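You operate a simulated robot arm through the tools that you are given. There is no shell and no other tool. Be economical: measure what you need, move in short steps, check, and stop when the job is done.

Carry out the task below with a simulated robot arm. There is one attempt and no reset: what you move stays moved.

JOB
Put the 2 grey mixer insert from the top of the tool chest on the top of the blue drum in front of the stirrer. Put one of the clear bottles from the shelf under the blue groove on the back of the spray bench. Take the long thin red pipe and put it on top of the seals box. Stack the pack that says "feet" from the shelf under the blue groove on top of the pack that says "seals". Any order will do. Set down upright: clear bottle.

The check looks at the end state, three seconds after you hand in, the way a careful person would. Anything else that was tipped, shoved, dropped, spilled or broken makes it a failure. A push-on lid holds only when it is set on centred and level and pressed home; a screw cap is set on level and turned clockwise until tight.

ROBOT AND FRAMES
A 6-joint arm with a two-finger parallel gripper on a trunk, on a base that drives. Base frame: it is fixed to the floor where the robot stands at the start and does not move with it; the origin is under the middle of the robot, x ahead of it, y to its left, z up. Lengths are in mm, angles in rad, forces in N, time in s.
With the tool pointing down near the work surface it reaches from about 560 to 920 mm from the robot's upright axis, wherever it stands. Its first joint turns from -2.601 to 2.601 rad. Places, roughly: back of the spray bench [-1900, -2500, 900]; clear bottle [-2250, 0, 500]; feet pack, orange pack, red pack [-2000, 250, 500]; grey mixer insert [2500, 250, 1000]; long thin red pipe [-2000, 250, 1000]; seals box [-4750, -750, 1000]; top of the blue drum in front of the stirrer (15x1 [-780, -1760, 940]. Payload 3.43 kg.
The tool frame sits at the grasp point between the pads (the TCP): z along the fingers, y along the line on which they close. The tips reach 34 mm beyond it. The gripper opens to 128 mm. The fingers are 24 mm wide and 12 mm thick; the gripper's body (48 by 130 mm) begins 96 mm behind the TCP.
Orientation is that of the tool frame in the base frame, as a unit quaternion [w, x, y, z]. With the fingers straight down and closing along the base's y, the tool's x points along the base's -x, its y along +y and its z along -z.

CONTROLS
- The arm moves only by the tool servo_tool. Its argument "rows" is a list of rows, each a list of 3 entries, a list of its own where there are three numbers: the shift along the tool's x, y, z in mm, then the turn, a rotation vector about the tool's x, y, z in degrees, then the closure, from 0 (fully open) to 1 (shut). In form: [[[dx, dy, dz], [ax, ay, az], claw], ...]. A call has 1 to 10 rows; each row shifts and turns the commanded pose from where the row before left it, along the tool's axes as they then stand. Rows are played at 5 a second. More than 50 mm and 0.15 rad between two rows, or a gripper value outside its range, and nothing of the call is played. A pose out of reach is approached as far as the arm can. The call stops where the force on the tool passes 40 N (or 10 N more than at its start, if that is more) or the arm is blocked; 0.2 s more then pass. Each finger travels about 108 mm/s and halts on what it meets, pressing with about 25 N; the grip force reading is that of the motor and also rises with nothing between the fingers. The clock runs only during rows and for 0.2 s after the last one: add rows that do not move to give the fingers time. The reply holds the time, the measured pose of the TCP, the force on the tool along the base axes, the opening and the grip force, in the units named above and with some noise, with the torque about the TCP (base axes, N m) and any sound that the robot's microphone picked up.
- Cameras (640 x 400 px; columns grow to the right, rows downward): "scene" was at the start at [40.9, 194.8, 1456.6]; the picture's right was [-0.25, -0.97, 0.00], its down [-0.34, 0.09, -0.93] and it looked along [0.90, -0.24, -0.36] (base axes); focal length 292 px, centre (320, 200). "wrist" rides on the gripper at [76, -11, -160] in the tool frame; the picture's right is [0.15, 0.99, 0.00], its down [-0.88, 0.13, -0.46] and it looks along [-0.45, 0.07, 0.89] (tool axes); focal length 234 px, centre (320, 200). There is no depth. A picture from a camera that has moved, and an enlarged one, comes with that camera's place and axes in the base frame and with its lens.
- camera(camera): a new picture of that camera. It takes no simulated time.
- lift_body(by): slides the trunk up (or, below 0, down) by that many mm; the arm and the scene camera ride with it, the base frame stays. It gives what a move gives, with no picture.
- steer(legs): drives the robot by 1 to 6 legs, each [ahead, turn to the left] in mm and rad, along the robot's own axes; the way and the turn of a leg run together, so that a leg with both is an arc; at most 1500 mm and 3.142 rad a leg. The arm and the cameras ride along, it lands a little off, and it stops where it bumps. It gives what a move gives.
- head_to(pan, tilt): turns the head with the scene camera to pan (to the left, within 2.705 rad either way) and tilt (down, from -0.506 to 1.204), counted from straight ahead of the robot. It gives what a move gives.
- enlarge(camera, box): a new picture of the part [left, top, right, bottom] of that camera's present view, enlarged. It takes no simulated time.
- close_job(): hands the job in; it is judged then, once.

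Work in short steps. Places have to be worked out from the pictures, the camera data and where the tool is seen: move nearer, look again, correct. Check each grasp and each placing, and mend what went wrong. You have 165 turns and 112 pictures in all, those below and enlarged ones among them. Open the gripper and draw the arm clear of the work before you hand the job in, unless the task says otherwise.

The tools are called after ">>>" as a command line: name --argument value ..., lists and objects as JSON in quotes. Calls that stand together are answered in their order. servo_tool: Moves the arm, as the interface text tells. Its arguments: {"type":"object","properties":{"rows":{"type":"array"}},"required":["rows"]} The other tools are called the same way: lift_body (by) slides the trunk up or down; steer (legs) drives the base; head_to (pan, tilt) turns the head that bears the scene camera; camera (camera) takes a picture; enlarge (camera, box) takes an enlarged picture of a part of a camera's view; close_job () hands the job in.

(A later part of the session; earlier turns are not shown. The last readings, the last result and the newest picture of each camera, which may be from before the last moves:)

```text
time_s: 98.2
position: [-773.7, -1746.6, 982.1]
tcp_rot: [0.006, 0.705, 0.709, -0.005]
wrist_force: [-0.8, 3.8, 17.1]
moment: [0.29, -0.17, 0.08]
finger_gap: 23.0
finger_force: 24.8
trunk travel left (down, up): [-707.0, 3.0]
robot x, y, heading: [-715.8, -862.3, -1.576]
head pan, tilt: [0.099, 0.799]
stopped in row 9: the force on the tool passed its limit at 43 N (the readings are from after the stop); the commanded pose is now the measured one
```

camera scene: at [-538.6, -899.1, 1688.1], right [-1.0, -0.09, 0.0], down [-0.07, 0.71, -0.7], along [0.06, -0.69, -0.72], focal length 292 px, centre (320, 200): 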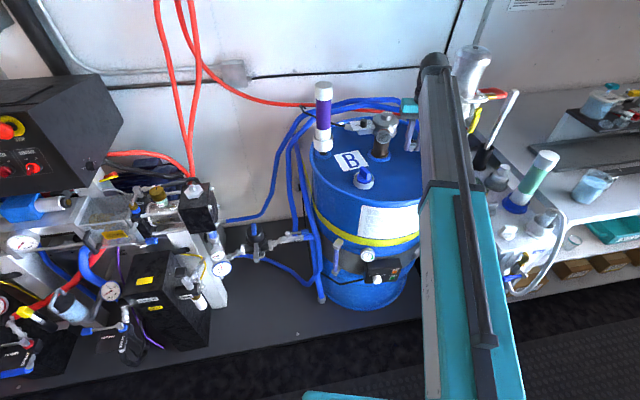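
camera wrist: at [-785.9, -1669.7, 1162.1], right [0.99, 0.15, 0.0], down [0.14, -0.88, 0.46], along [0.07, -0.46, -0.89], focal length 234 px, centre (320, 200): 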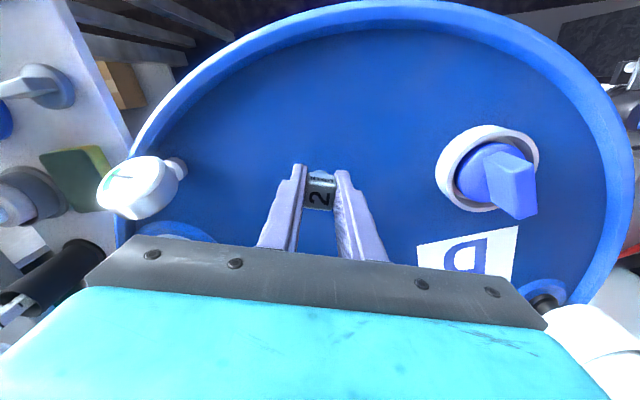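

Contact at z≈982. I ease 1 mm, open the fingers slightly and rise straight up.

>>> servo_tool --rows '[[[0, 0, -1], [0, 0, 0], 0.95], [[0, 0, 0], [0, 0, 0], 0.78], [[0, 0, 0], [0, 0, 0], 0.7], [[0, 0, 0], [0, 0, 0], 0.6], [[0, 0, -3], [0, 0, 0], 0.6], [[0, 0, -8], [0, 0, 0], 0.6], [[0, 0, -15], [0, 0, 0], 0.6], [[0, 0, -22], [0, 0, 0], 0.6], [[0, 0, -22], [0, 0, 0], 0.6], [[0, 0, -10], [0, 0, 0], 0.6]]'

>>> servo_tool --rows '[[[0, 0, -5], [0, 0, 0], 0.6], [[0, 0, -15], [0, 0, 0], 0.6], [[0, 0, -20], [0, 0, 0], 0.6], [[0, 0, -20], [0, 0, 0], 0.6], [[0, 0, -10], [0, 0, 0], 0.6], [[0, 0, -3], [0, 0, 0], 0.6]]'

>>> camera --camera "wrist"

```text
time_s: 100.3
position: [-773.9, -1745.8, 1059.6]
tcp_rot: [0.005, 0.704, 0.71, -0.004]
wrist_force: [0.0, 0.1, 1.1]
moment: [0.0, 0.0, 0.01]
finger_gap: 51.1
finger_force: 0.2
trunk travel left (down, up): [-707.0, 3.0]
robot x, y, heading: [-717.1, -860.4, -1.577]
head pan, tilt: [0.099, 0.799]
```

```text
time_s: 101.8
position: [-774.0, -1745.7, 1132.2]
tcp_rot: [0.003, 0.704, 0.71, -0.004]
wrist_force: [0.3, 0.7, -0.4]
moment: [-0.03, 0.0, -0.03]
finger_gap: 51.3
finger_force: 0.0
trunk travel left (down, up): [-707.0, 3.0]
robot x, y, heading: [-715.1, -862.8, -1.582]
head pan, tilt: [0.099, 0.799]
```

```text
80 pictures are left
camera wrist: at [-785.7, -1668.3, 1289.7], right [0.99, 0.15, 0.0], down [0.14, -0.87, 0.47], along [0.07, -0.46, -0.89], focal length 234 px, centre (320, 200)
```

wrist: 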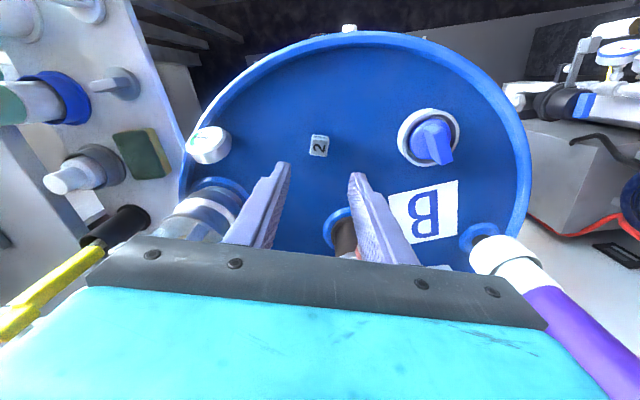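

The insert stands upright on the drum in front of the stirrer. I retract the arm, back away and turn towards the far end of the aisle.

>>> servo_tool --rows '[[[5, 0, 0], [0, 0, 0], 0.6], [[12, 4, 0], [0, 0, 0], 0.6], [[20, 8, 0], [0, 0, 0], 0.6], [[25, 8, 0], [0, 0, 0], 0.6], [[25, 8, 0], [0, 0, 0], 0.6], [[25, 8, 0], [0, 0, 0], 0.6], [[20, 6, 0], [0, 0, 0], 0.6], [[10, 4, 0], [0, 0, 0], 0.6], [[3, 2, 0], [0, 0, 0], 0.6]]'

>>> steer --legs '[[-420, 0], [0, -1.565]]'

>>> head_to --pan -0.6 --tilt 0.55

>>> camera --camera "scene"

>>> head_to --pan 0.8 --tilt 0.5

>>> camera --camera "scene"

```text
time_s: 103.8
position: [-725.5, -1600.8, 1131.9]
tcp_rot: [0.004, 0.705, 0.709, -0.004]
wrist_force: [0.0, -0.6, 0.0]
moment: [0.0, -0.01, 0.0]
finger_gap: 51.3
finger_force: 0.1
trunk travel left (down, up): [-707.0, 3.0]
robot x, y, heading: [-720.5, -863.4, -1.577]
head pan, tilt: [0.099, 0.799]
```

```text
time_s: 111.9
position: [-1455.3, -425.5, 1130.2]
tcp_rot: [0.0, 1.0, 0.0, -0.005]
wrist_force: [0.3, 0.1, -0.8]
moment: [0.01, -0.01, 0.0]
finger_gap: 51.4
finger_force: 0.1
trunk travel left (down, up): [-707.0, 3.0]
robot x, y, heading: [-717.3, -416.5, 3.13]
head pan, tilt: [0.099, 0.799]
```

```text
time_s: 113.0
position: [-1454.6, -426.3, 1131.9]
tcp_rot: [0.0, 1.0, 0.001, -0.006]
wrist_force: [-0.1, -0.3, -0.3]
moment: [0.0, 0.01, -0.02]
finger_gap: 51.1
finger_force: 0.0
trunk travel left (down, up): [-707.0, 3.0]
robot x, y, heading: [-714.3, -421.2, 3.133]
head pan, tilt: [-0.6, 0.55]
```

```text
79 pictures are left
camera scene: at [-746.0, -536.0, 1709.5], right [0.57, 0.82, 0.0], down [0.43, -0.3, -0.85], along [-0.7, 0.49, -0.52], focal length 292 px, centre (320, 200)
```

scene: 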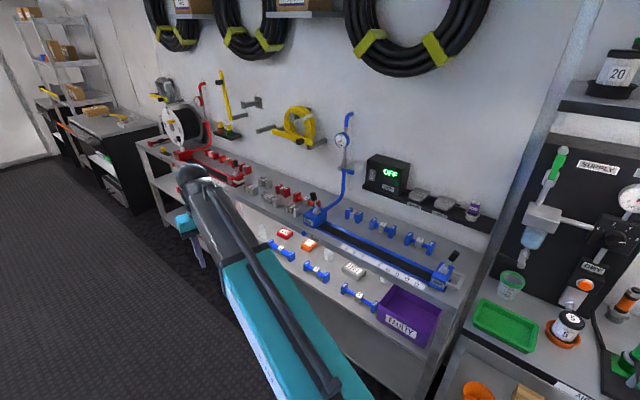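

```text
time_s: 114.5
position: [-1454.6, -426.3, 1131.1]
tcp_rot: [0.001, 1.0, 0.0, -0.006]
wrist_force: [-0.2, 0.7, 0.5]
moment: [-0.02, 0.0, -0.01]
finger_gap: 51.2
finger_force: 0.1
trunk travel left (down, up): [-707.0, 3.0]
robot x, y, heading: [-714.6, -414.5, 3.13]
head pan, tilt: [0.799, 0.499]
```

```text
78 pictures are left
camera scene: at [-736.5, -652.3, 1714.1], right [-0.71, 0.7, 0.0], down [0.34, 0.34, -0.88], along [-0.62, -0.62, -0.48], focal length 292 px, centre (320, 200)
```

scene: 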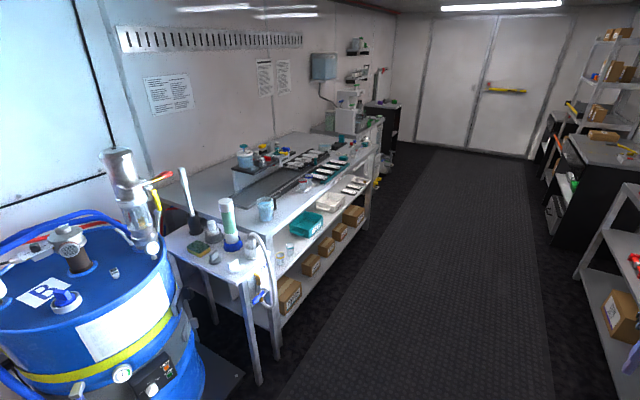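

I drive further down the aisle and look at the blue-groove bench and its shelf from closer.

>>> steer --legs '[[800, 0]]'

>>> head_to --pan -1.2 --tilt 0.65

>>> camera --camera "scene"

>>> enlarge --camera "scene" --box '[120, 160, 440, 360]'

```text
time_s: 119.3
position: [-2253.3, -422.1, 1130.1]
tcp_rot: [0.0, 1.0, 0.003, -0.005]
wrist_force: [-0.8, 0.9, 0.3]
moment: [-0.02, 0.0, -0.03]
finger_gap: 51.2
finger_force: 0.1
trunk travel left (down, up): [-707.0, 3.0]
robot x, y, heading: [-1513.5, -413.7, 3.139]
head pan, tilt: [0.799, 0.499]
```

```text
time_s: 121.2
position: [-2252.5, -421.1, 1131.0]
tcp_rot: [0.0, 1.0, 0.003, -0.006]
wrist_force: [0.2, 0.4, -1.1]
moment: [0.0, 0.03, -0.01]
finger_gap: 51.2
finger_force: 0.0
trunk travel left (down, up): [-707.0, 3.0]
robot x, y, heading: [-1509.5, -410.1, 3.134]
head pan, tilt: [-1.201, 0.649]
```

```text
77 pictures are left
camera scene: at [-1500.8, -499.5, 1700.7], right [0.93, 0.36, 0.0], down [0.22, -0.56, -0.8], along [-0.28, 0.74, -0.6], focal length 292 px, centre (320, 200)
```

scene: 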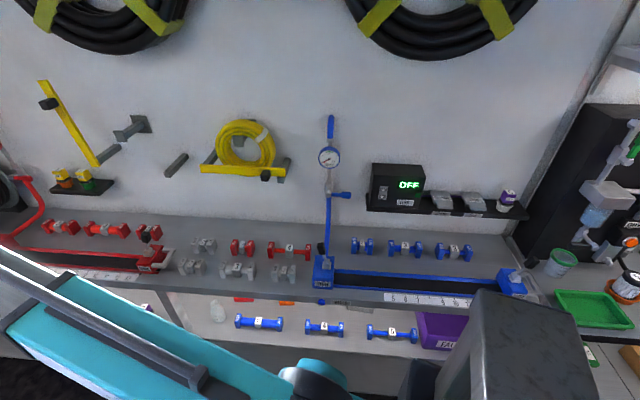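

```text
2.00 times, centred on (280, 260) of scene
camera zoom: at [-1500.8, -499.5, 1700.7], right [0.93, 0.36, 0.0], down [0.22, -0.56, -0.8], along [-0.28, 0.74, -0.6], focal length 583 px, centre (400, 80)
```

zoom: 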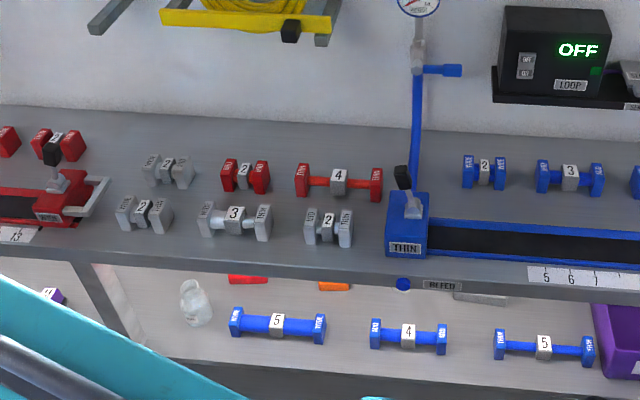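

I zoom in on the pipes and on the items under the bench for labels.

>>> enlarge --camera "scene" --box '[170, 220, 330, 320]'

>>> enlarge --camera "scene" --box '[20, 200, 180, 300]'

```text
4.00 times, centred on (250, 270) of scene
camera zoom: at [-1500.8, -499.5, 1700.7], right [0.93, 0.36, 0.0], down [0.22, -0.56, -0.8], along [-0.28, 0.74, -0.6], focal length 1167 px, centre (600, -80)
```

zoom: 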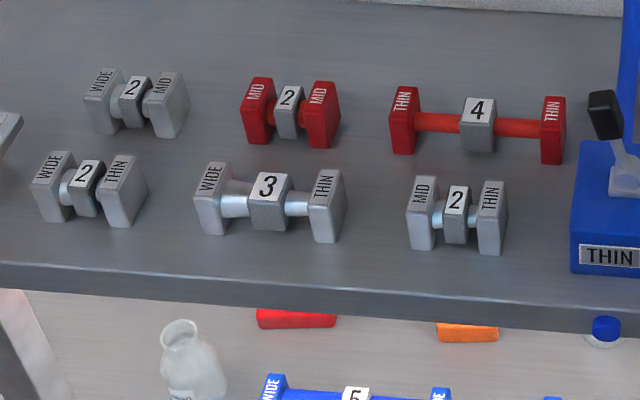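

```text
4.00 times, centred on (100, 250) of scene
camera zoom: at [-1500.8, -499.5, 1700.7], right [0.93, 0.36, 0.0], down [0.22, -0.56, -0.8], along [-0.28, 0.74, -0.6], focal length 1167 px, centre (1200, 0)
```

zoom: 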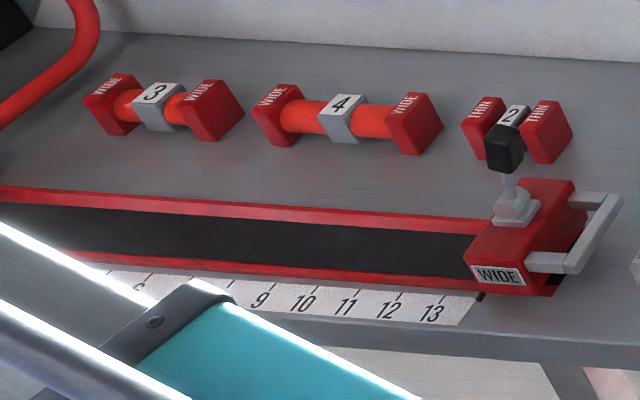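

The long thin red pipe is the red THIN–THIN one marked 4 (about x -1843, y 120 on the bench). I position the base facing the bench, arriving with the arm from the clear side.

>>> steer --legs '[[0, 0.5], [410, 0], [0, -2.07]]'

>>> camera --camera "wrist"

>>> head_to --pan 0 --tilt 0.75

>>> camera --camera "scene"

```text
time_s: 132.8
position: [-1881.9, 137.1, 1131.6]
tcp_rot: [-0.003, 0.708, -0.706, -0.003]
wrist_force: [-0.4, 0.0, 0.4]
moment: [0.02, 0.06, 0.01]
finger_gap: 51.6
finger_force: 0.1
trunk travel left (down, up): [-707.0, 3.0]
robot x, y, heading: [-1841.8, -602.2, 1.566]
head pan, tilt: [-1.201, 0.649]
```

```text
73 pictures are left
camera wrist: at [-1870.1, 59.9, 1288.2], right [-0.99, -0.15, 0.0], down [-0.13, 0.88, 0.47], along [-0.07, 0.46, -0.89], focal length 234 px, centre (320, 200)
```

wrist: 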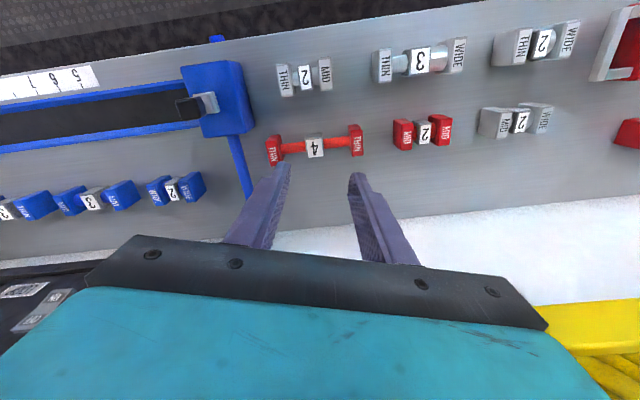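

```text
time_s: 134.2
position: [-1881.7, 137.5, 1131.4]
tcp_rot: [-0.005, 0.708, -0.706, -0.004]
wrist_force: [-0.2, 0.2, 0.1]
moment: [-0.02, -0.01, -0.02]
finger_gap: 51.3
finger_force: 0.0
trunk travel left (down, up): [-707.0, 3.0]
robot x, y, heading: [-1838.9, -604.1, 1.565]
head pan, tilt: [0.0, 0.75]
```

```text
72 pictures are left
camera scene: at [-2010.7, -562.6, 1692.1], right [1.0, 0.0, 0.0], down [0.0, -0.68, -0.73], along [0.0, 0.73, -0.68], focal length 292 px, centre (320, 200)
```

scene: 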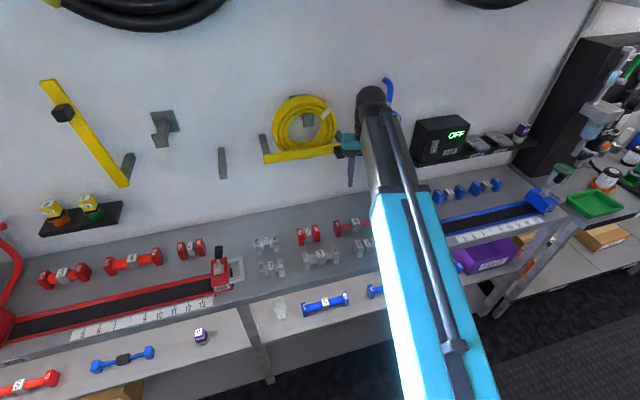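

Pipe centre is near (-1875, 157), axis ~15° off x. I rotate the tool ~75° so the fingers close across it.

>>> servo_tool --rows '[[[-2, -1, 0], [0, 0, 4], 0.6], [[-4, -1, 0], [0, 0, 8], 0.6], [[-5, -2, 0], [0, 0, 8], 0.6], [[0, 0, 0], [0, 0, 8], 0.6], [[0, 0, 0], [0, 0, 8.5], 0.6], [[0, 0, 0], [0, 0, 8.5], 0.6], [[0, 0, 0], [0, 0, 8.5], 0.6], [[0, 0, 0], [0, 0, 8.5], 0.6], [[0, 0, 0], [0, 0, 8], 0.6], [[0, 0, 0], [0, 0, 5], 0.6]]'

>>> camera --camera "wrist"

```text
time_s: 136.4
position: [-1876.9, 147.8, 1131.0]
tcp_rot: [0.002, -0.132, 0.991, 0.005]
wrist_force: [0.0, 0.3, 0.1]
moment: [0.01, 0.01, -0.01]
finger_gap: 51.0
finger_force: 0.1
trunk travel left (down, up): [-707.0, 3.0]
robot x, y, heading: [-1839.6, -602.7, 1.566]
head pan, tilt: [0.0, 0.75]
```

```text
71 pictures are left
camera wrist: at [-1947.3, 115.2, 1288.6], right [-0.4, 0.92, 0.01], down [0.82, 0.35, 0.46], along [0.42, 0.19, -0.89], focal length 234 px, centre (320, 200)
```

wrist: 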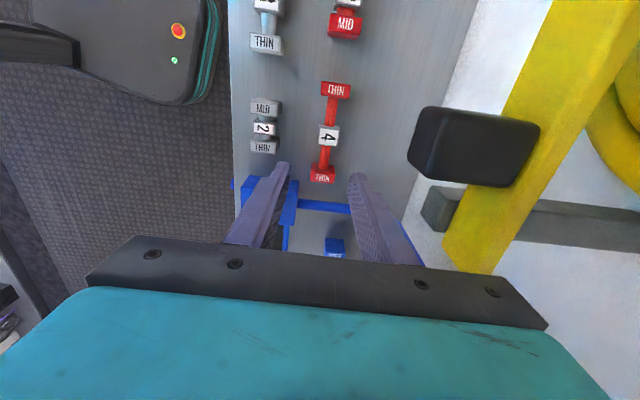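

I correct the offset and descend part way, watching the black hose hook to the side.

>>> servo_tool --rows '[[[2, 3, 2], [0, 0, 0], 0.6], [[3, 5, 5], [0, 0, 0], 0.6], [[1, 3, 12], [0, 0, 0], 0.6], [[0, 0, 20], [0, 0, 0], 0.6], [[0, 0, 22], [0, 0, 0], 0.6], [[0, 0, 22], [0, 0, 0], 0.6], [[0, 0, 18], [0, 0, 0], 0.6], [[0, 0, 10], [0, 0, 0], 0.6], [[0, 0, 3], [0, 0, 0], 0.6]]'

>>> camera --camera "wrist"

```text
time_s: 137.4
position: [-1885.5, 158.5, 1111.1]
tcp_rot: [0.0, -0.133, 0.991, 0.017]
wrist_force: [1.7, -6.1, 24.9]
moment: [1.82, 1.07, 0.15]
finger_gap: 51.0
finger_force: 0.2
trunk travel left (down, up): [-707.0, 3.0]
robot x, y, heading: [-1841.1, -602.5, 1.571]
head pan, tilt: [0.0, 0.75]
stopped in row 4: the force on the tool passed its limit at 54 N (the readings are from after the stop); the commanded pose is now the measured one
```

```text
70 pictures are left
camera wrist: at [-1955.9, 122.8, 1267.4], right [-0.4, 0.92, 0.03], down [0.82, 0.34, 0.46], along [0.41, 0.21, -0.89], focal length 234 px, centre (320, 200)
```

wrist: 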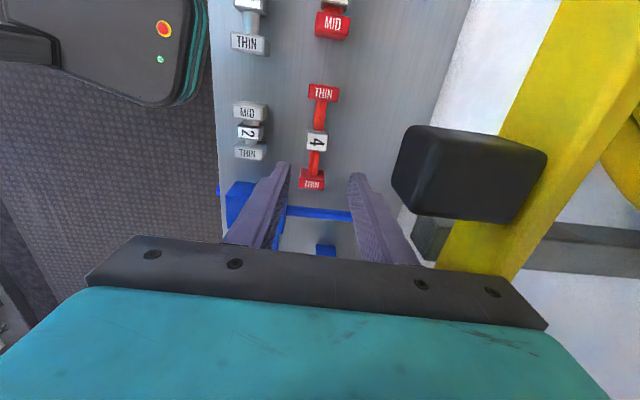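

The gripper body met the black hook. I'll rise, re-level, and instead grip the thin bar 31 mm towards its +x end, which clears the hook.

>>> servo_tool --rows '[[[0, 0, -5], [0, 0, 0], 0.6], [[0, 0, -10], [0.5, 0, 0], 0.6], [[0, 0, -5], [1, 0, 0], 0.6], [[-6, 0, 0], [0.5, 0, 0], 0.6], [[-10, 0, 0], [0, 0, 0], 0.6], [[-10, 0, 0], [0, 0, 0], 0.6], [[-5, 0, 0], [0, 0, 0], 0.6], [[0, 0, 0], [0, 0, 0], 0.6]]'

>>> camera --camera "wrist"

>>> enlarge --camera "scene" --box '[250, 90, 410, 190]'

```text
time_s: 139.2
position: [-1855.7, 168.5, 1126.9]
tcp_rot: [0.002, -0.132, 0.991, -0.003]
wrist_force: [-0.3, -0.1, 1.0]
moment: [0.0, 0.02, -0.03]
finger_gap: 51.5
finger_force: 0.1
trunk travel left (down, up): [-707.0, 3.0]
robot x, y, heading: [-1840.7, -599.8, 1.567]
head pan, tilt: [0.0, 0.75]
```

```text
69 pictures are left
camera wrist: at [-1927.5, 138.9, 1283.3], right [-0.4, 0.92, -0.01], down [0.81, 0.36, 0.46], along [0.42, 0.18, -0.89], focal length 234 px, centre (320, 200)
```

wrist: 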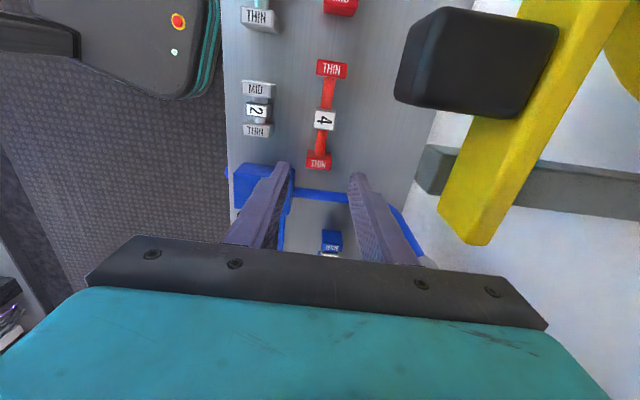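

```text
4.00 times, centred on (330, 140) of scene
camera zoom: at [-2010.8, -562.7, 1692.1], right [1.0, 0.0, 0.0], down [0.0, -0.68, -0.73], along [0.0, 0.73, -0.68], focal length 1167 px, centre (280, 440)
```

zoom: 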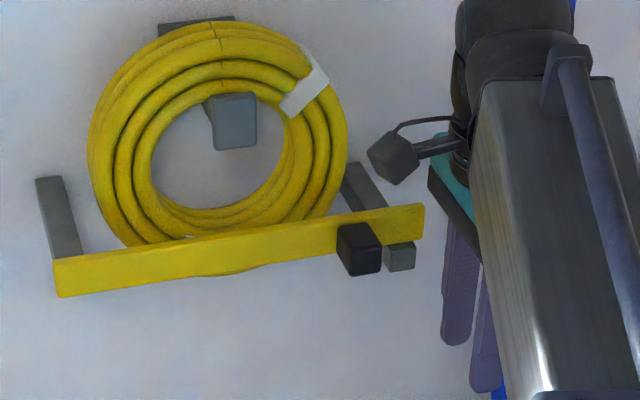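

Hook block is at about (-1951, 182, 1197). I yaw 10° more so camera and body clear it, and descend over the bar.

>>> servo_tool --rows '[[[-2, 1, 0], [0, 0, -3], 0.6], [[-3, 2, 0], [0, 0, -4], 0.6], [[0, 0, 4], [0, 0, -3], 0.6], [[0, 0, 10], [0, 0, 0], 0.6], [[0, 0, 15], [0, 0, 0], 0.6], [[0, 0, 18], [0, 0, 0], 0.6], [[0, 0, 18], [0, 0, 0], 0.6], [[0, 0, 18], [0, 0, 0], 0.6], [[0, 0, 12], [0, 0, 0], 0.6], [[0, 0, 4], [0, 0, 0], 0.6]]'

>>> camera --camera "wrist"

```text
time_s: 140.4
position: [-1853.9, 174.1, 1111.0]
tcp_rot: [0.002, -0.217, 0.976, 0.006]
wrist_force: [0.2, -3.2, 23.4]
moment: [1.2, 1.14, 0.12]
finger_gap: 51.5
finger_force: 0.0
trunk travel left (down, up): [-707.0, 3.0]
robot x, y, heading: [-1845.4, -594.1, 1.571]
head pan, tilt: [0.0, 0.75]
stopped in row 5: the force on the tool passed its limit at 50 N (the readings are from after the stop); the commanded pose is now the measured one
```

```text
67 pictures are left
camera wrist: at [-1917.4, 130.2, 1268.8], right [-0.55, 0.83, 0.01], down [0.74, 0.49, 0.46], along [0.38, 0.26, -0.89], focal length 234 px, centre (320, 200)
```

wrist: 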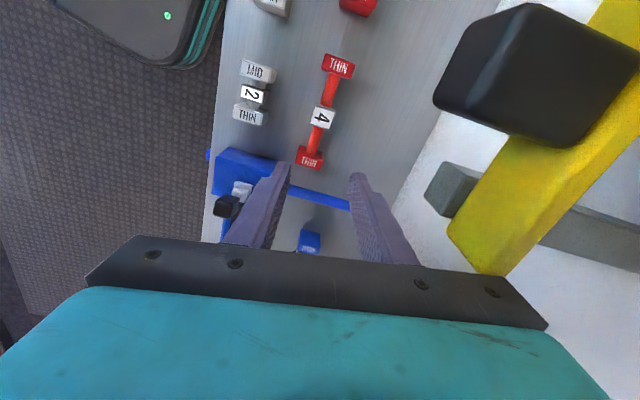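

The body corner rests over the yellow bar's end (~(-1900, 205, 1206)). I rise and flip the gripper half a turn so that camera is on the free side and the body leans away from the bar.

>>> servo_tool --rows '[[[0, 0, -5], [0, 0, 0], 0.6], [[0, 0, -15], [0.7, 0, 0], 0.6], [[0, 0, -20], [0, 0, -3], 0.6], [[0, 0, -5], [0, 0, -7], 0.6], [[0, 0, 0], [0, 0, -8.5], 0.6], [[0, 0, 0], [0, 0, -8.5], 0.6], [[0, 0, 0], [0, 0, -8.5], 0.6], [[0, 0, 0], [0, 0, -8.5], 0.6], [[0, 0, 0], [0, 0, -8.5], 0.6], [[0, 0, 0], [0, 0, -8.5], 0.6]]'

>>> servo_tool --rows '[[[0, 0, 0], [0, 0, -8.5], 0.6], [[0, 0, 0], [0, 0, -8.5], 0.6], [[0, 0, 0], [0, 0, -8.5], 0.6], [[0, 0, 0], [0, 0, -8.5], 0.6], [[0, 0, 0], [0, 0, -8.5], 0.6], [[0, 0, 0], [0, 0, -8.5], 0.6], [[0, 0, 0], [0, 0, -8.5], 0.6], [[0, 0, 0], [0, 0, -8.5], 0.6], [[0, 0, 0], [0, 0, -8.5], 0.6], [[0, 0, 0], [0, 0, -8.5], 0.6]]'

>>> camera --camera "wrist"

```text
time_s: 142.6
position: [-1853.7, 175.7, 1152.1]
tcp_rot: [0.001, -0.684, 0.73, -0.005]
wrist_force: [-0.5, -0.7, 0.3]
moment: [-0.01, -0.01, 0.0]
finger_gap: 51.2
finger_force: 0.1
trunk travel left (down, up): [-707.0, 3.0]
robot x, y, heading: [-1845.1, -599.8, 1.567]
head pan, tilt: [0.0, 0.75]
```

```text
time_s: 144.8
position: [-1853.9, 176.0, 1151.9]
tcp_rot: [0.002, 0.997, -0.077, 0.004]
wrist_force: [-0.4, 0.2, 0.1]
moment: [-0.04, -0.01, 0.01]
finger_gap: 51.4
finger_force: 0.1
trunk travel left (down, up): [-707.0, 3.0]
robot x, y, heading: [-1844.9, -598.2, 1.567]
head pan, tilt: [0.0, 0.75]
```

```text
66 pictures are left
camera wrist: at [-1778.1, 176.4, 1310.9], right [-0.01, -1.0, 0.0], down [-0.89, 0.01, 0.45], along [-0.45, 0.0, -0.89], focal length 234 px, centre (320, 200)
```

wrist: 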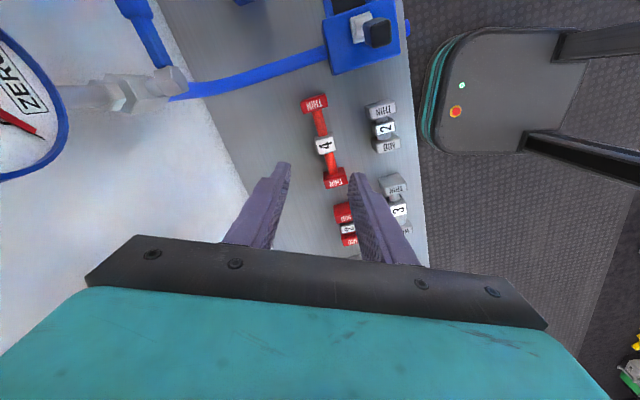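

The pipe is lower than I assumed (label top z≈903; bar mid at about (-1842, 177)). I yaw 14° more, shift 13 mm and descend carefully.

>>> servo_tool --rows '[[[3, 0, 0], [0, 0, -4], 0.6], [[5, 0, 0], [0, 0, -6], 0.6], [[4, 0, 4], [0, 0, -4], 0.6], [[0, 0, 10], [0, 0, 0], 0.6], [[0, 0, 15], [0, 0, 0], 0.6], [[0, 0, 20], [0, 0, 0], 0.6], [[0, 0, 20], [0, 0, 0], 0.6], [[0, 0, 20], [0, 0, 0], 0.6], [[0, 0, 15], [0, 0, 0], 0.6], [[0, 0, 6], [0, 0, 0], 0.6]]'

>>> camera --camera "wrist"

>>> camera --camera "scene"

```text
time_s: 147.0
position: [-1840.5, 174.9, 1043.2]
tcp_rot: [0.003, 0.999, 0.044, 0.004]
wrist_force: [-0.1, 0.3, -0.1]
moment: [-0.02, -0.02, -0.01]
finger_gap: 51.3
finger_force: 0.0
trunk travel left (down, up): [-707.0, 3.0]
robot x, y, heading: [-1845.8, -600.8, 1.567]
head pan, tilt: [0.0, 0.75]
```

```text
65 pictures are left
camera wrist: at [-1767.8, 193.5, 1201.1], right [0.23, -0.97, 0.01], down [-0.87, -0.21, 0.45], along [-0.44, -0.11, -0.89], focal length 234 px, centre (320, 200)
```

wrist: 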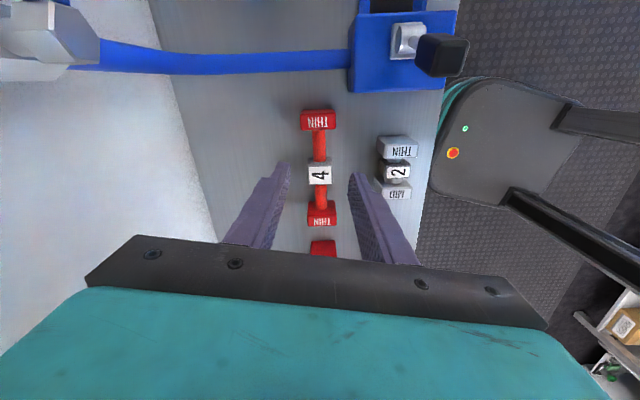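

```text
64 pictures are left
camera scene: at [-2010.8, -562.5, 1692.1], right [1.0, 0.0, 0.0], down [0.0, -0.68, -0.73], along [0.0, 0.73, -0.68], focal length 292 px, centre (320, 200)
```

scene: 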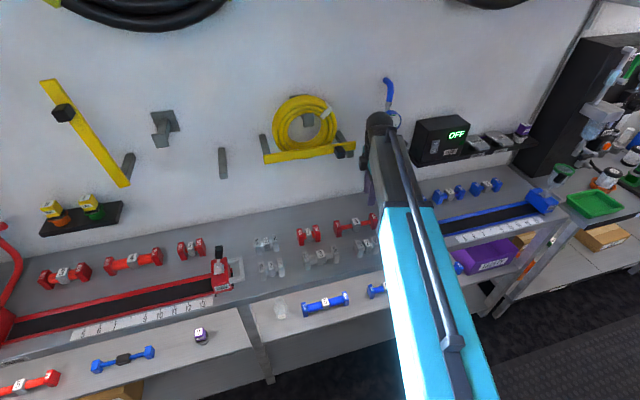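

Clear and centred over the bar. I descend further.

>>> servo_tool --rows '[[[0, 0, 5], [0, 0, 0], 0.6], [[-1, 0, 12], [0, 0, 0], 0.6], [[-1, 0, 18], [0, 0, 0], 0.6], [[0, 0, 20], [0, 0, 0], 0.6], [[0, 0, 20], [0, 0, 0], 0.6], [[0, 0, 15], [0, 0, 0], 0.6], [[0, 0, 8], [0, 0, 0], 0.6], [[0, 0, 3], [0, 0, 0], 0.6]]'

>>> camera --camera "wrist"

```text
time_s: 148.8
position: [-1841.8, 174.1, 942.2]
tcp_rot: [0.002, 0.999, 0.044, 0.003]
wrist_force: [-0.7, 0.7, -0.1]
moment: [0.03, -0.01, -0.02]
finger_gap: 51.1
finger_force: 0.0
trunk travel left (down, up): [-707.0, 3.0]
robot x, y, heading: [-1841.5, -600.3, 1.574]
head pan, tilt: [0.0, 0.75]
```

```text
63 pictures are left
camera wrist: at [-1768.7, 192.6, 1099.9], right [0.23, -0.97, 0.01], down [-0.87, -0.21, 0.45], along [-0.44, -0.11, -0.89], focal length 234 px, centre (320, 200)
```

wrist: 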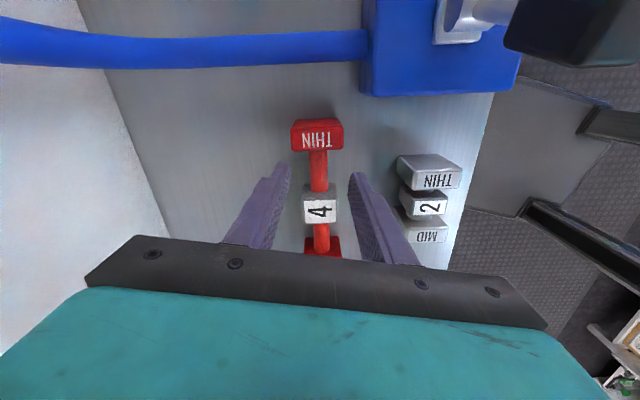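

Aligned. Slow final descent to near the bench.

>>> servo_tool --rows '[[[0, 0, 4], [0, 0, 0], 0.6], [[0, 0, 6], [0, 0, 0], 0.6], [[0, 0, 6], [0, 0, 0], 0.6], [[0, 0, 5], [0, 0, 0], 0.6], [[0, 0, 4], [0, 0, 0], 0.6], [[0, 0, 3], [0, 0, 0], 0.6], [[0, 0, 3], [0, 0, 0], 0.6], [[0, 0, 3], [0, 0, 0], 0.6]]'

```text
time_s: 150.6
position: [-1841.3, 173.8, 906.3]
tcp_rot: [0.002, 0.999, 0.045, 0.003]
wrist_force: [0.0, -0.8, 0.9]
moment: [-0.02, 0.0, -0.01]
finger_gap: 51.2
finger_force: 0.0
trunk travel left (down, up): [-707.0, 3.0]
robot x, y, heading: [-1842.0, -601.8, 1.564]
head pan, tilt: [0.0, 0.75]
```

Not yet at the bench; I check with a picture before closing.

>>> camera --camera "wrist"

```text
62 pictures are left
camera wrist: at [-1768.5, 192.5, 1065.5], right [0.23, -0.97, 0.01], down [-0.87, -0.21, 0.45], along [-0.44, -0.11, -0.89], focal length 234 px, centre (320, 200)
```

wrist: 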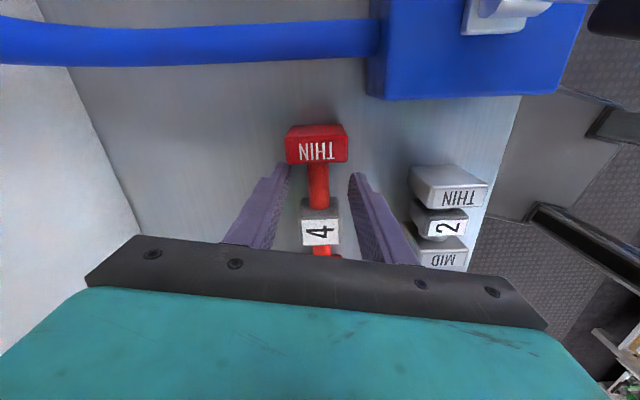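

The bar lies between the fingertips. I go down a few mm more and close.

>>> servo_tool --rows '[[[-1, 0, 2], [0, 0, 0], 0.6], [[-1, 0, 2], [0, 0, 0], 0.6], [[0, 0, 2], [0, 0, 0], 0.65], [[0, 0, 0], [0, 0, 0], 0.75], [[0, 0, 0], [0, 0, 0], 0.85], [[0, 0, 0], [0, 0, 0], 0.95], [[0, 0, 0], [0, 0, 0], 1], [[0, 0, 0], [0, 0, 0], 1]]'

>>> camera --camera "wrist"

```text
time_s: 152.4
position: [-1844.2, 174.0, 901.9]
tcp_rot: [0.003, 0.999, 0.045, 0.003]
wrist_force: [0.7, 0.5, 0.3]
moment: [0.07, 0.04, -0.09]
finger_gap: 17.7
finger_force: 24.7
trunk travel left (down, up): [-707.0, 3.0]
robot x, y, heading: [-1838.7, -600.3, 1.566]
head pan, tilt: [0.0, 0.75]
```

```text
61 pictures are left
camera wrist: at [-1770.5, 192.6, 1060.0], right [0.23, -0.97, 0.01], down [-0.87, -0.21, 0.45], along [-0.44, -0.11, -0.89], focal length 234 px, centre (320, 200)
```

wrist: 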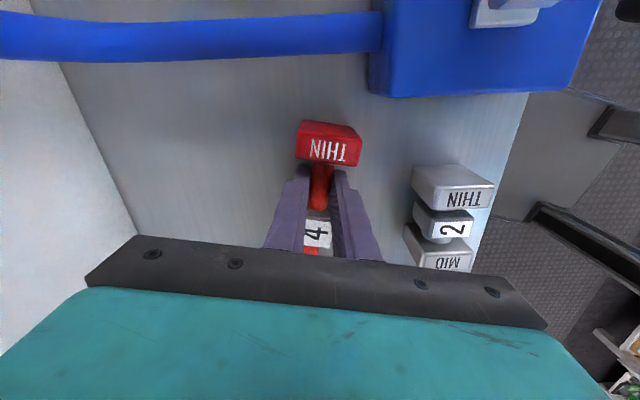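

Bar gripped (17.7 mm). I lift straight up, slowly.

>>> servo_tool --rows '[[[0, 0, -3], [0, 0, 0], 1], [[0, 0, -8], [0, 0, 0], 1], [[0, 0, -15], [0, 0, 0], 1], [[0, 0, -20], [0, 0, 0], 1], [[0, 0, -22], [0, 0, 0], 1], [[0, 0, -22], [0, 0, 0], 1], [[0, 0, -22], [0, 0, 0], 1], [[0, 0, -15], [0, 0, 0], 1], [[0, 0, -6], [0, 0, 0], 1]]'

>>> camera --camera "wrist"

```text
time_s: 154.4
position: [-1843.8, 173.7, 1034.2]
tcp_rot: [0.003, 0.999, 0.045, 0.004]
wrist_force: [-0.4, 0.4, -2.1]
moment: [0.01, -0.08, 0.0]
finger_gap: 17.9
finger_force: 24.2
trunk travel left (down, up): [-707.0, 3.0]
robot x, y, heading: [-1841.3, -600.6, 1.566]
head pan, tilt: [0.0, 0.75]
```

```text
60 pictures are left
camera wrist: at [-1771.1, 193.1, 1193.4], right [0.23, -0.97, 0.01], down [-0.87, -0.21, 0.45], along [-0.44, -0.11, -0.89], focal length 234 px, centre (320, 200)
```

wrist: 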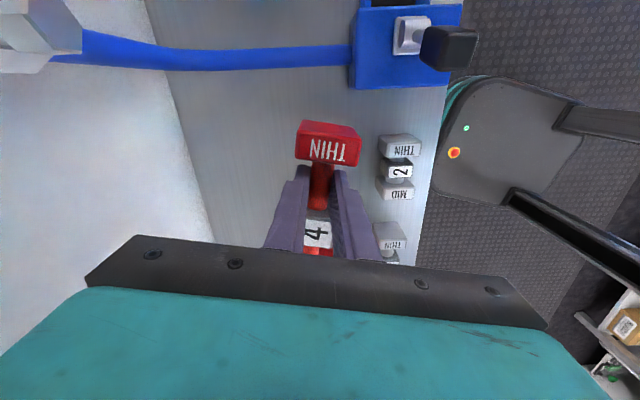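

Secure and level (~2 N). I raise a bit more, back away from the bench and drive down the aisle to find the seals box.

>>> servo_tool --rows '[[[0, 0, -5], [0, 0, 0], 1], [[0, 0, -15], [0, 0, 0], 1], [[0, 0, -20], [0, 0, 0], 1], [[0, 0, -15], [0, 0, 0], 1], [[0, 0, -5], [0, 0, 0], 1]]'

>>> steer --legs '[[-330, 0], [0, 1.575], [900, 0]]'

>>> head_to --pan -0.2 --tilt 0.4

>>> camera --camera "scene"

```text
time_s: 155.6
position: [-1844.3, 174.8, 1093.7]
tcp_rot: [0.003, 0.999, 0.045, 0.004]
wrist_force: [-1.1, 0.3, -2.1]
moment: [0.03, -0.08, 0.01]
finger_gap: 17.8
finger_force: 24.9
trunk travel left (down, up): [-707.0, 3.0]
robot x, y, heading: [-1842.7, -602.8, 1.572]
head pan, tilt: [0.0, 0.75]
```

```text
time_s: 168.2
position: [-3518.3, -929.2, 1093.7]
tcp_rot: [-0.001, 0.675, 0.738, 0.004]
wrist_force: [1.2, 0.4, -1.8]
moment: [0.1, -0.01, 0.03]
finger_gap: 17.9
finger_force: 25.0
trunk travel left (down, up): [-707.0, 3.0]
robot x, y, heading: [-2736.7, -924.0, -3.142]
head pan, tilt: [0.0, 0.75]
```

```text
time_s: 169.0
position: [-3519.1, -928.8, 1094.0]
tcp_rot: [-0.001, 0.674, 0.738, 0.005]
wrist_force: [0.0, -1.2, -1.9]
moment: [0.04, 0.01, 0.04]
finger_gap: 17.6
finger_force: 24.9
trunk travel left (down, up): [-707.0, 3.0]
robot x, y, heading: [-2745.2, -922.5, -3.146]
head pan, tilt: [-0.201, 0.4]
```

```text
59 pictures are left
camera scene: at [-2787.6, -1075.4, 1723.1], right [0.2, 0.98, 0.0], down [0.38, -0.08, -0.92], along [-0.9, 0.18, -0.39], focal length 292 px, centre (320, 200)
```

scene: 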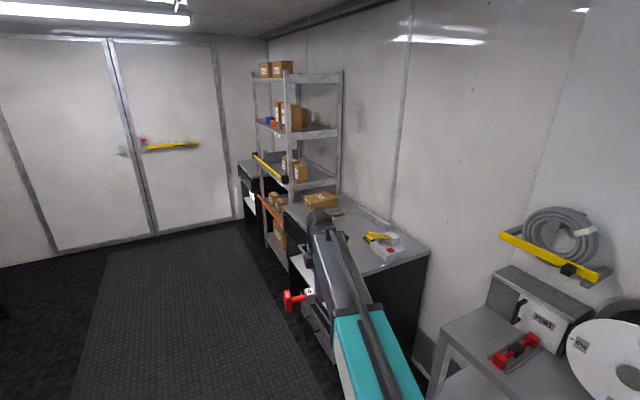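

I zoom in on the far rack and cabinet for the label SEALS.

>>> enlarge --camera "scene" --box '[230, 130, 390, 230]'

>>> enlarge --camera "scene" --box '[240, 50, 350, 140]'

```text
4.00 times, centred on (310, 180) of scene
camera zoom: at [-2787.6, -1075.4, 1723.1], right [0.2, 0.98, 0.0], down [0.38, -0.08, -0.92], along [-0.9, 0.18, -0.39], focal length 1167 px, centre (360, 280)
```

zoom: 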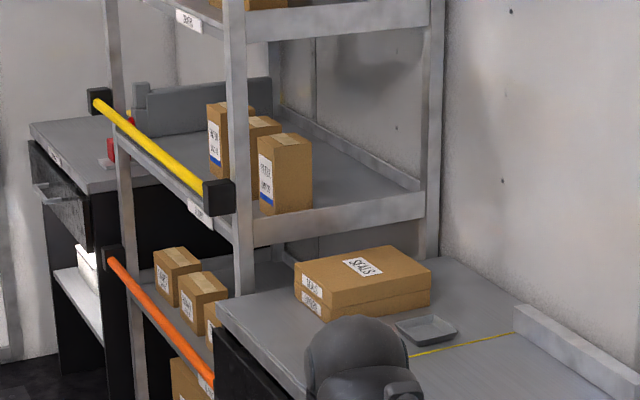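

```text
4.44 times, centred on (295, 95) of scene
camera zoom: at [-2787.6, -1075.4, 1723.1], right [0.2, 0.98, 0.0], down [0.38, -0.08, -0.92], along [-0.9, 0.18, -0.39], focal length 1296 px, centre (431, 667)
```

zoom: 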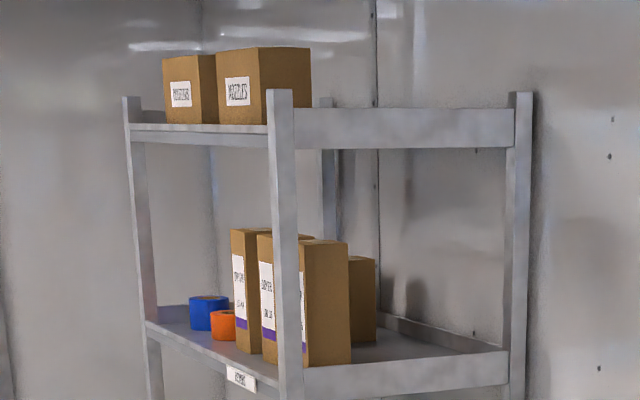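

The room is rotated ~14° in the base frame. The SEALS box lies flat on the cabinet near (-4550, -740). I approach diagonally so the arm doesn't sweep into the rack.

>>> steer --legs '[[0, 0.464], [900, 0], [0, -1.0]]'

>>> head_to --pan 0 --tilt 0.55

>>> camera --camera "scene"

```text
time_s: 179.5
position: [-4218.0, -944.8, 1094.5]
tcp_rot: [0.0, 0.843, 0.538, 0.006]
wrist_force: [-0.4, -0.4, -2.2]
moment: [0.13, -0.03, 0.01]
finger_gap: 17.7
finger_force: 24.8
trunk travel left (down, up): [-707.0, 3.0]
robot x, y, heading: [-3538.6, -1317.9, 2.622]
head pan, tilt: [-0.201, 0.4]
```

```text
time_s: 180.3
position: [-4217.6, -943.0, 1094.5]
tcp_rot: [-0.001, 0.843, 0.538, 0.004]
wrist_force: [-0.1, -0.4, -2.2]
moment: [0.08, -0.03, 0.01]
finger_gap: 17.6
finger_force: 25.5
trunk travel left (down, up): [-707.0, 3.0]
robot x, y, heading: [-3534.7, -1314.0, 2.622]
head pan, tilt: [0.0, 0.55]
```

```text
56 pictures are left
camera scene: at [-3659.4, -1441.8, 1709.5], right [0.5, 0.87, 0.0], down [0.45, -0.26, -0.85], along [-0.74, 0.42, -0.52], focal length 292 px, centre (320, 200)
```

scene: 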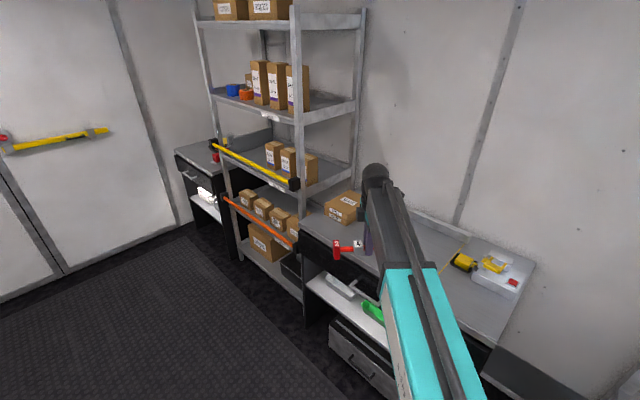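

The box top is at about (-4719, -691, 915). I set up a straight approach at ~140° heading from further out so the arm stays clear of the rack post.

>>> steer --legs '[[0, 1.127], [295, 0], [0, -1.33]]'

>>> camera --camera "scene"

>>> camera --camera "wrist"

```text
time_s: 190.9
position: [-4365.1, -978.7, 1094.3]
tcp_rot: [0.001, 0.896, 0.444, 0.004]
wrist_force: [-1.0, -0.1, -2.7]
moment: [0.08, -0.09, 0.01]
finger_gap: 17.5
finger_force: 25.2
trunk travel left (down, up): [-707.0, 3.0]
robot x, y, heading: [-3771.3, -1480.9, 2.414]
head pan, tilt: [0.0, 0.55]
```

```text
55 pictures are left
camera scene: at [-3917.5, -1575.6, 1709.4], right [0.66, 0.75, 0.0], down [0.39, -0.35, -0.85], along [-0.64, 0.57, -0.52], focal length 292 px, centre (320, 200)
```

scene: 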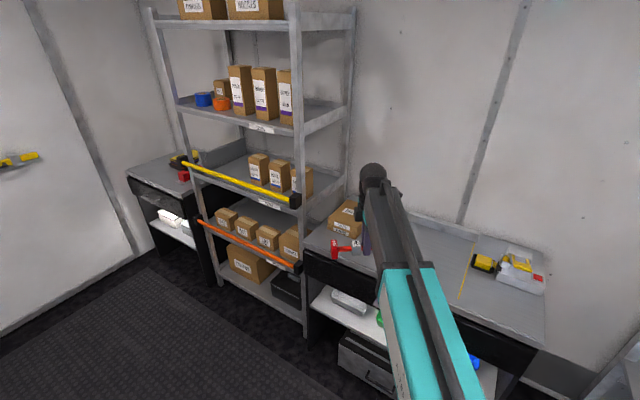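

```text
54 pictures are left
camera wrist: at [-4329.5, -911.1, 1252.6], right [0.88, -0.48, 0.01], down [-0.43, -0.78, 0.45], along [-0.21, -0.4, -0.89], focal length 234 px, centre (320, 200)
```

wrist: 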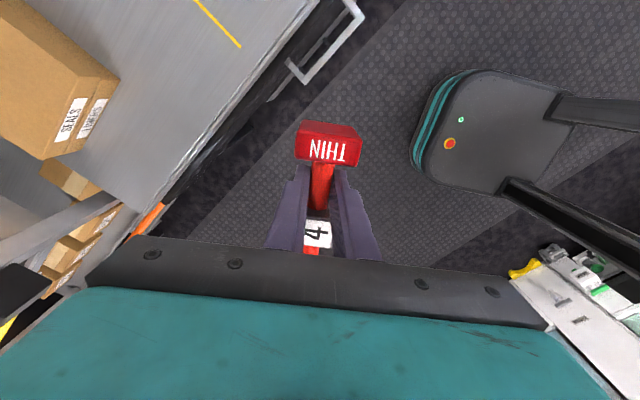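

I zoom the scene view at the box to determine its top corners.

>>> enlarge --camera "scene" --box '[280, 180, 400, 255]'

```text
5.33 times, centred on (340, 218) of scene
camera zoom: at [-3917.5, -1575.6, 1709.4], right [0.66, 0.75, 0.0], down [0.39, -0.35, -0.85], along [-0.64, 0.57, -0.52], focal length 1556 px, centre (213, 107)
```

zoom: 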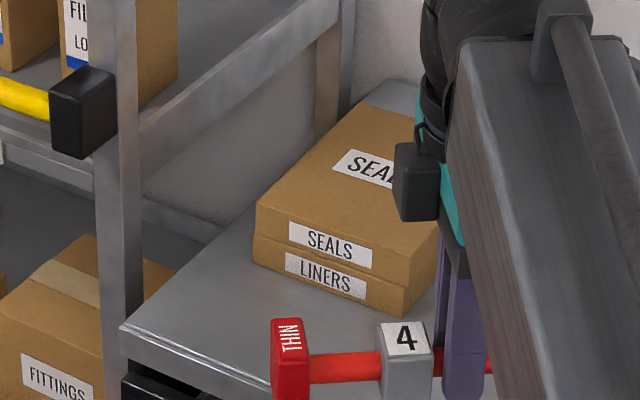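

The SEALS box top (on a LINERS box) is about 147×215 mm, centred near (-4674, -689, 930). I drive in 360 mm along this heading.

>>> steer --legs '[[360, 0]]'

>>> camera --camera "wrist"

>>> camera --camera "scene"

```text
time_s: 193.4
position: [-4636.8, -734.5, 1094.3]
tcp_rot: [0.001, 0.896, 0.444, 0.004]
wrist_force: [0.2, -1.0, -2.7]
moment: [0.06, -0.09, 0.03]
finger_gap: 17.5
finger_force: 24.8
trunk travel left (down, up): [-707.0, 3.0]
robot x, y, heading: [-4044.9, -1237.8, 2.411]
head pan, tilt: [0.0, 0.55]
```

```text
52 pictures are left
camera wrist: at [-4602.5, -667.3, 1251.9], right [0.88, -0.48, 0.01], down [-0.43, -0.78, 0.45], along [-0.21, -0.4, -0.89], focal length 234 px, centre (320, 200)
```

wrist: 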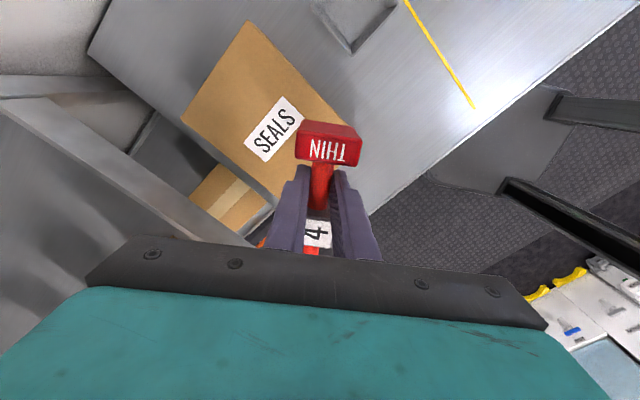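

```text
51 pictures are left
camera scene: at [-4190.6, -1331.4, 1709.4], right [0.66, 0.75, 0.0], down [0.39, -0.35, -0.85], along [-0.64, 0.57, -0.52], focal length 292 px, centre (320, 200)
```

scene: 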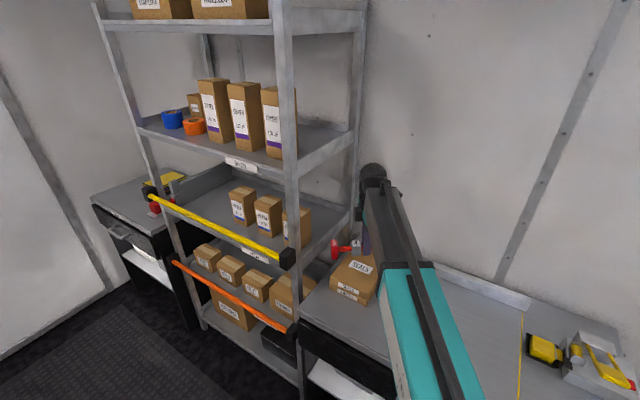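

The label centre gives the box centre at (-4679, -689). I move so the pipe's middle sits over it, rotating 15° more along the box.

>>> servo_tool --rows '[[[4, -6, 0], [0, 0, 0], 1], [[8, -12, 0], [0, 0, 0], 1], [[11, -17, 0], [0, 0, 0], 1], [[11, -17, 0], [0, 0, 0], 1], [[8, -12, 0], [0, 0, 0], 1], [[3, -6, 0], [0, 0, -2], 1], [[0, 0, 0], [0, 0, -5], 1], [[0, 0, 0], [0, 0, -5], 1], [[0, 0, 0], [0, 0, -3], 1], [[0, 0, 0], [0, 0, 0], 1]]'

>>> camera --camera "wrist"

```text
time_s: 195.7
position: [-4665.2, -655.8, 1093.9]
tcp_rot: [0.001, 0.83, 0.558, 0.004]
wrist_force: [-0.4, 0.0, -2.1]
moment: [0.1, -0.03, 0.0]
finger_gap: 17.9
finger_force: 25.3
trunk travel left (down, up): [-707.0, 3.0]
robot x, y, heading: [-4044.2, -1232.2, 2.414]
head pan, tilt: [0.0, 0.55]
```

```text
50 pictures are left
camera wrist: at [-4649.1, -582.1, 1252.1], right [0.97, -0.24, 0.01], down [-0.22, -0.87, 0.45], along [-0.1, -0.44, -0.89], focal length 234 px, centre (320, 200)
```

wrist: 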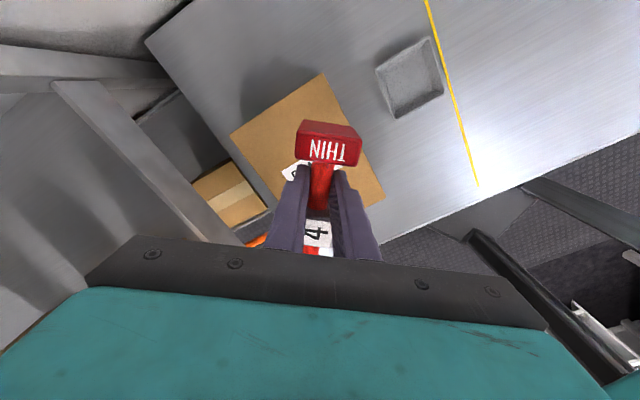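

Positioned over the box. I descend 95 mm and check.

>>> servo_tool --rows '[[[0, 0, 4], [0, 0, 0], 1], [[0, 0, 10], [0, 0, 0], 1], [[0, 0, 15], [0, 0, 0], 1], [[0, 0, 18], [0, 0, 0], 1], [[0, 0, 18], [0, 0, 0], 1], [[0, 0, 15], [0, 0, 0], 1], [[0, 0, 10], [0, 0, 0], 1], [[0, 0, 4], [0, 0, 0], 1]]'

>>> camera --camera "wrist"

```text
time_s: 197.4
position: [-4665.1, -655.3, 999.9]
tcp_rot: [0.002, 0.83, 0.557, 0.005]
wrist_force: [-0.3, -0.4, -2.8]
moment: [0.07, -0.03, 0.01]
finger_gap: 17.7
finger_force: 25.4
trunk travel left (down, up): [-707.0, 3.0]
robot x, y, heading: [-4044.7, -1238.4, 2.414]
head pan, tilt: [0.0, 0.55]
```

```text
49 pictures are left
camera wrist: at [-4648.5, -582.0, 1157.9], right [0.97, -0.24, 0.01], down [-0.22, -0.87, 0.45], along [-0.1, -0.44, -0.89], focal length 234 px, centre (320, 200)
```

wrist: 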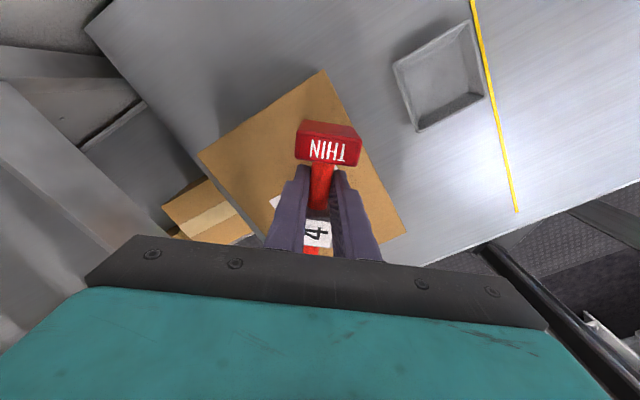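

The pipe is centred over the box. I lower in small steps to contact.

>>> servo_tool --rows '[[[0, 0, 4], [0, 0, 0], 1], [[0, 0, 5], [0, 0, 0], 1], [[0, 0, 5], [0, 0, 0], 1], [[0, 0, 4], [0, 0, 0], 1], [[0, 0, 3], [0, 0, 0], 1], [[0, 0, 3], [0, 0, 0], 1], [[0, 0, 3], [0, 0, 0], 1], [[0, 0, 3], [0, 0, 0], 1], [[0, 0, 3], [0, 0, 0], 1], [[0, 0, 3], [0, 0, 0], 1]]'

```text
time_s: 199.7
position: [-4664.2, -656.4, 967.0]
tcp_rot: [-0.002, 0.83, 0.558, 0.003]
wrist_force: [-3.3, 1.8, 21.7]
moment: [0.37, 0.42, -0.23]
finger_gap: 17.9
finger_force: 24.7
trunk travel left (down, up): [-707.0, 3.0]
robot x, y, heading: [-4039.7, -1234.4, 2.415]
head pan, tilt: [0.0, 0.55]
```

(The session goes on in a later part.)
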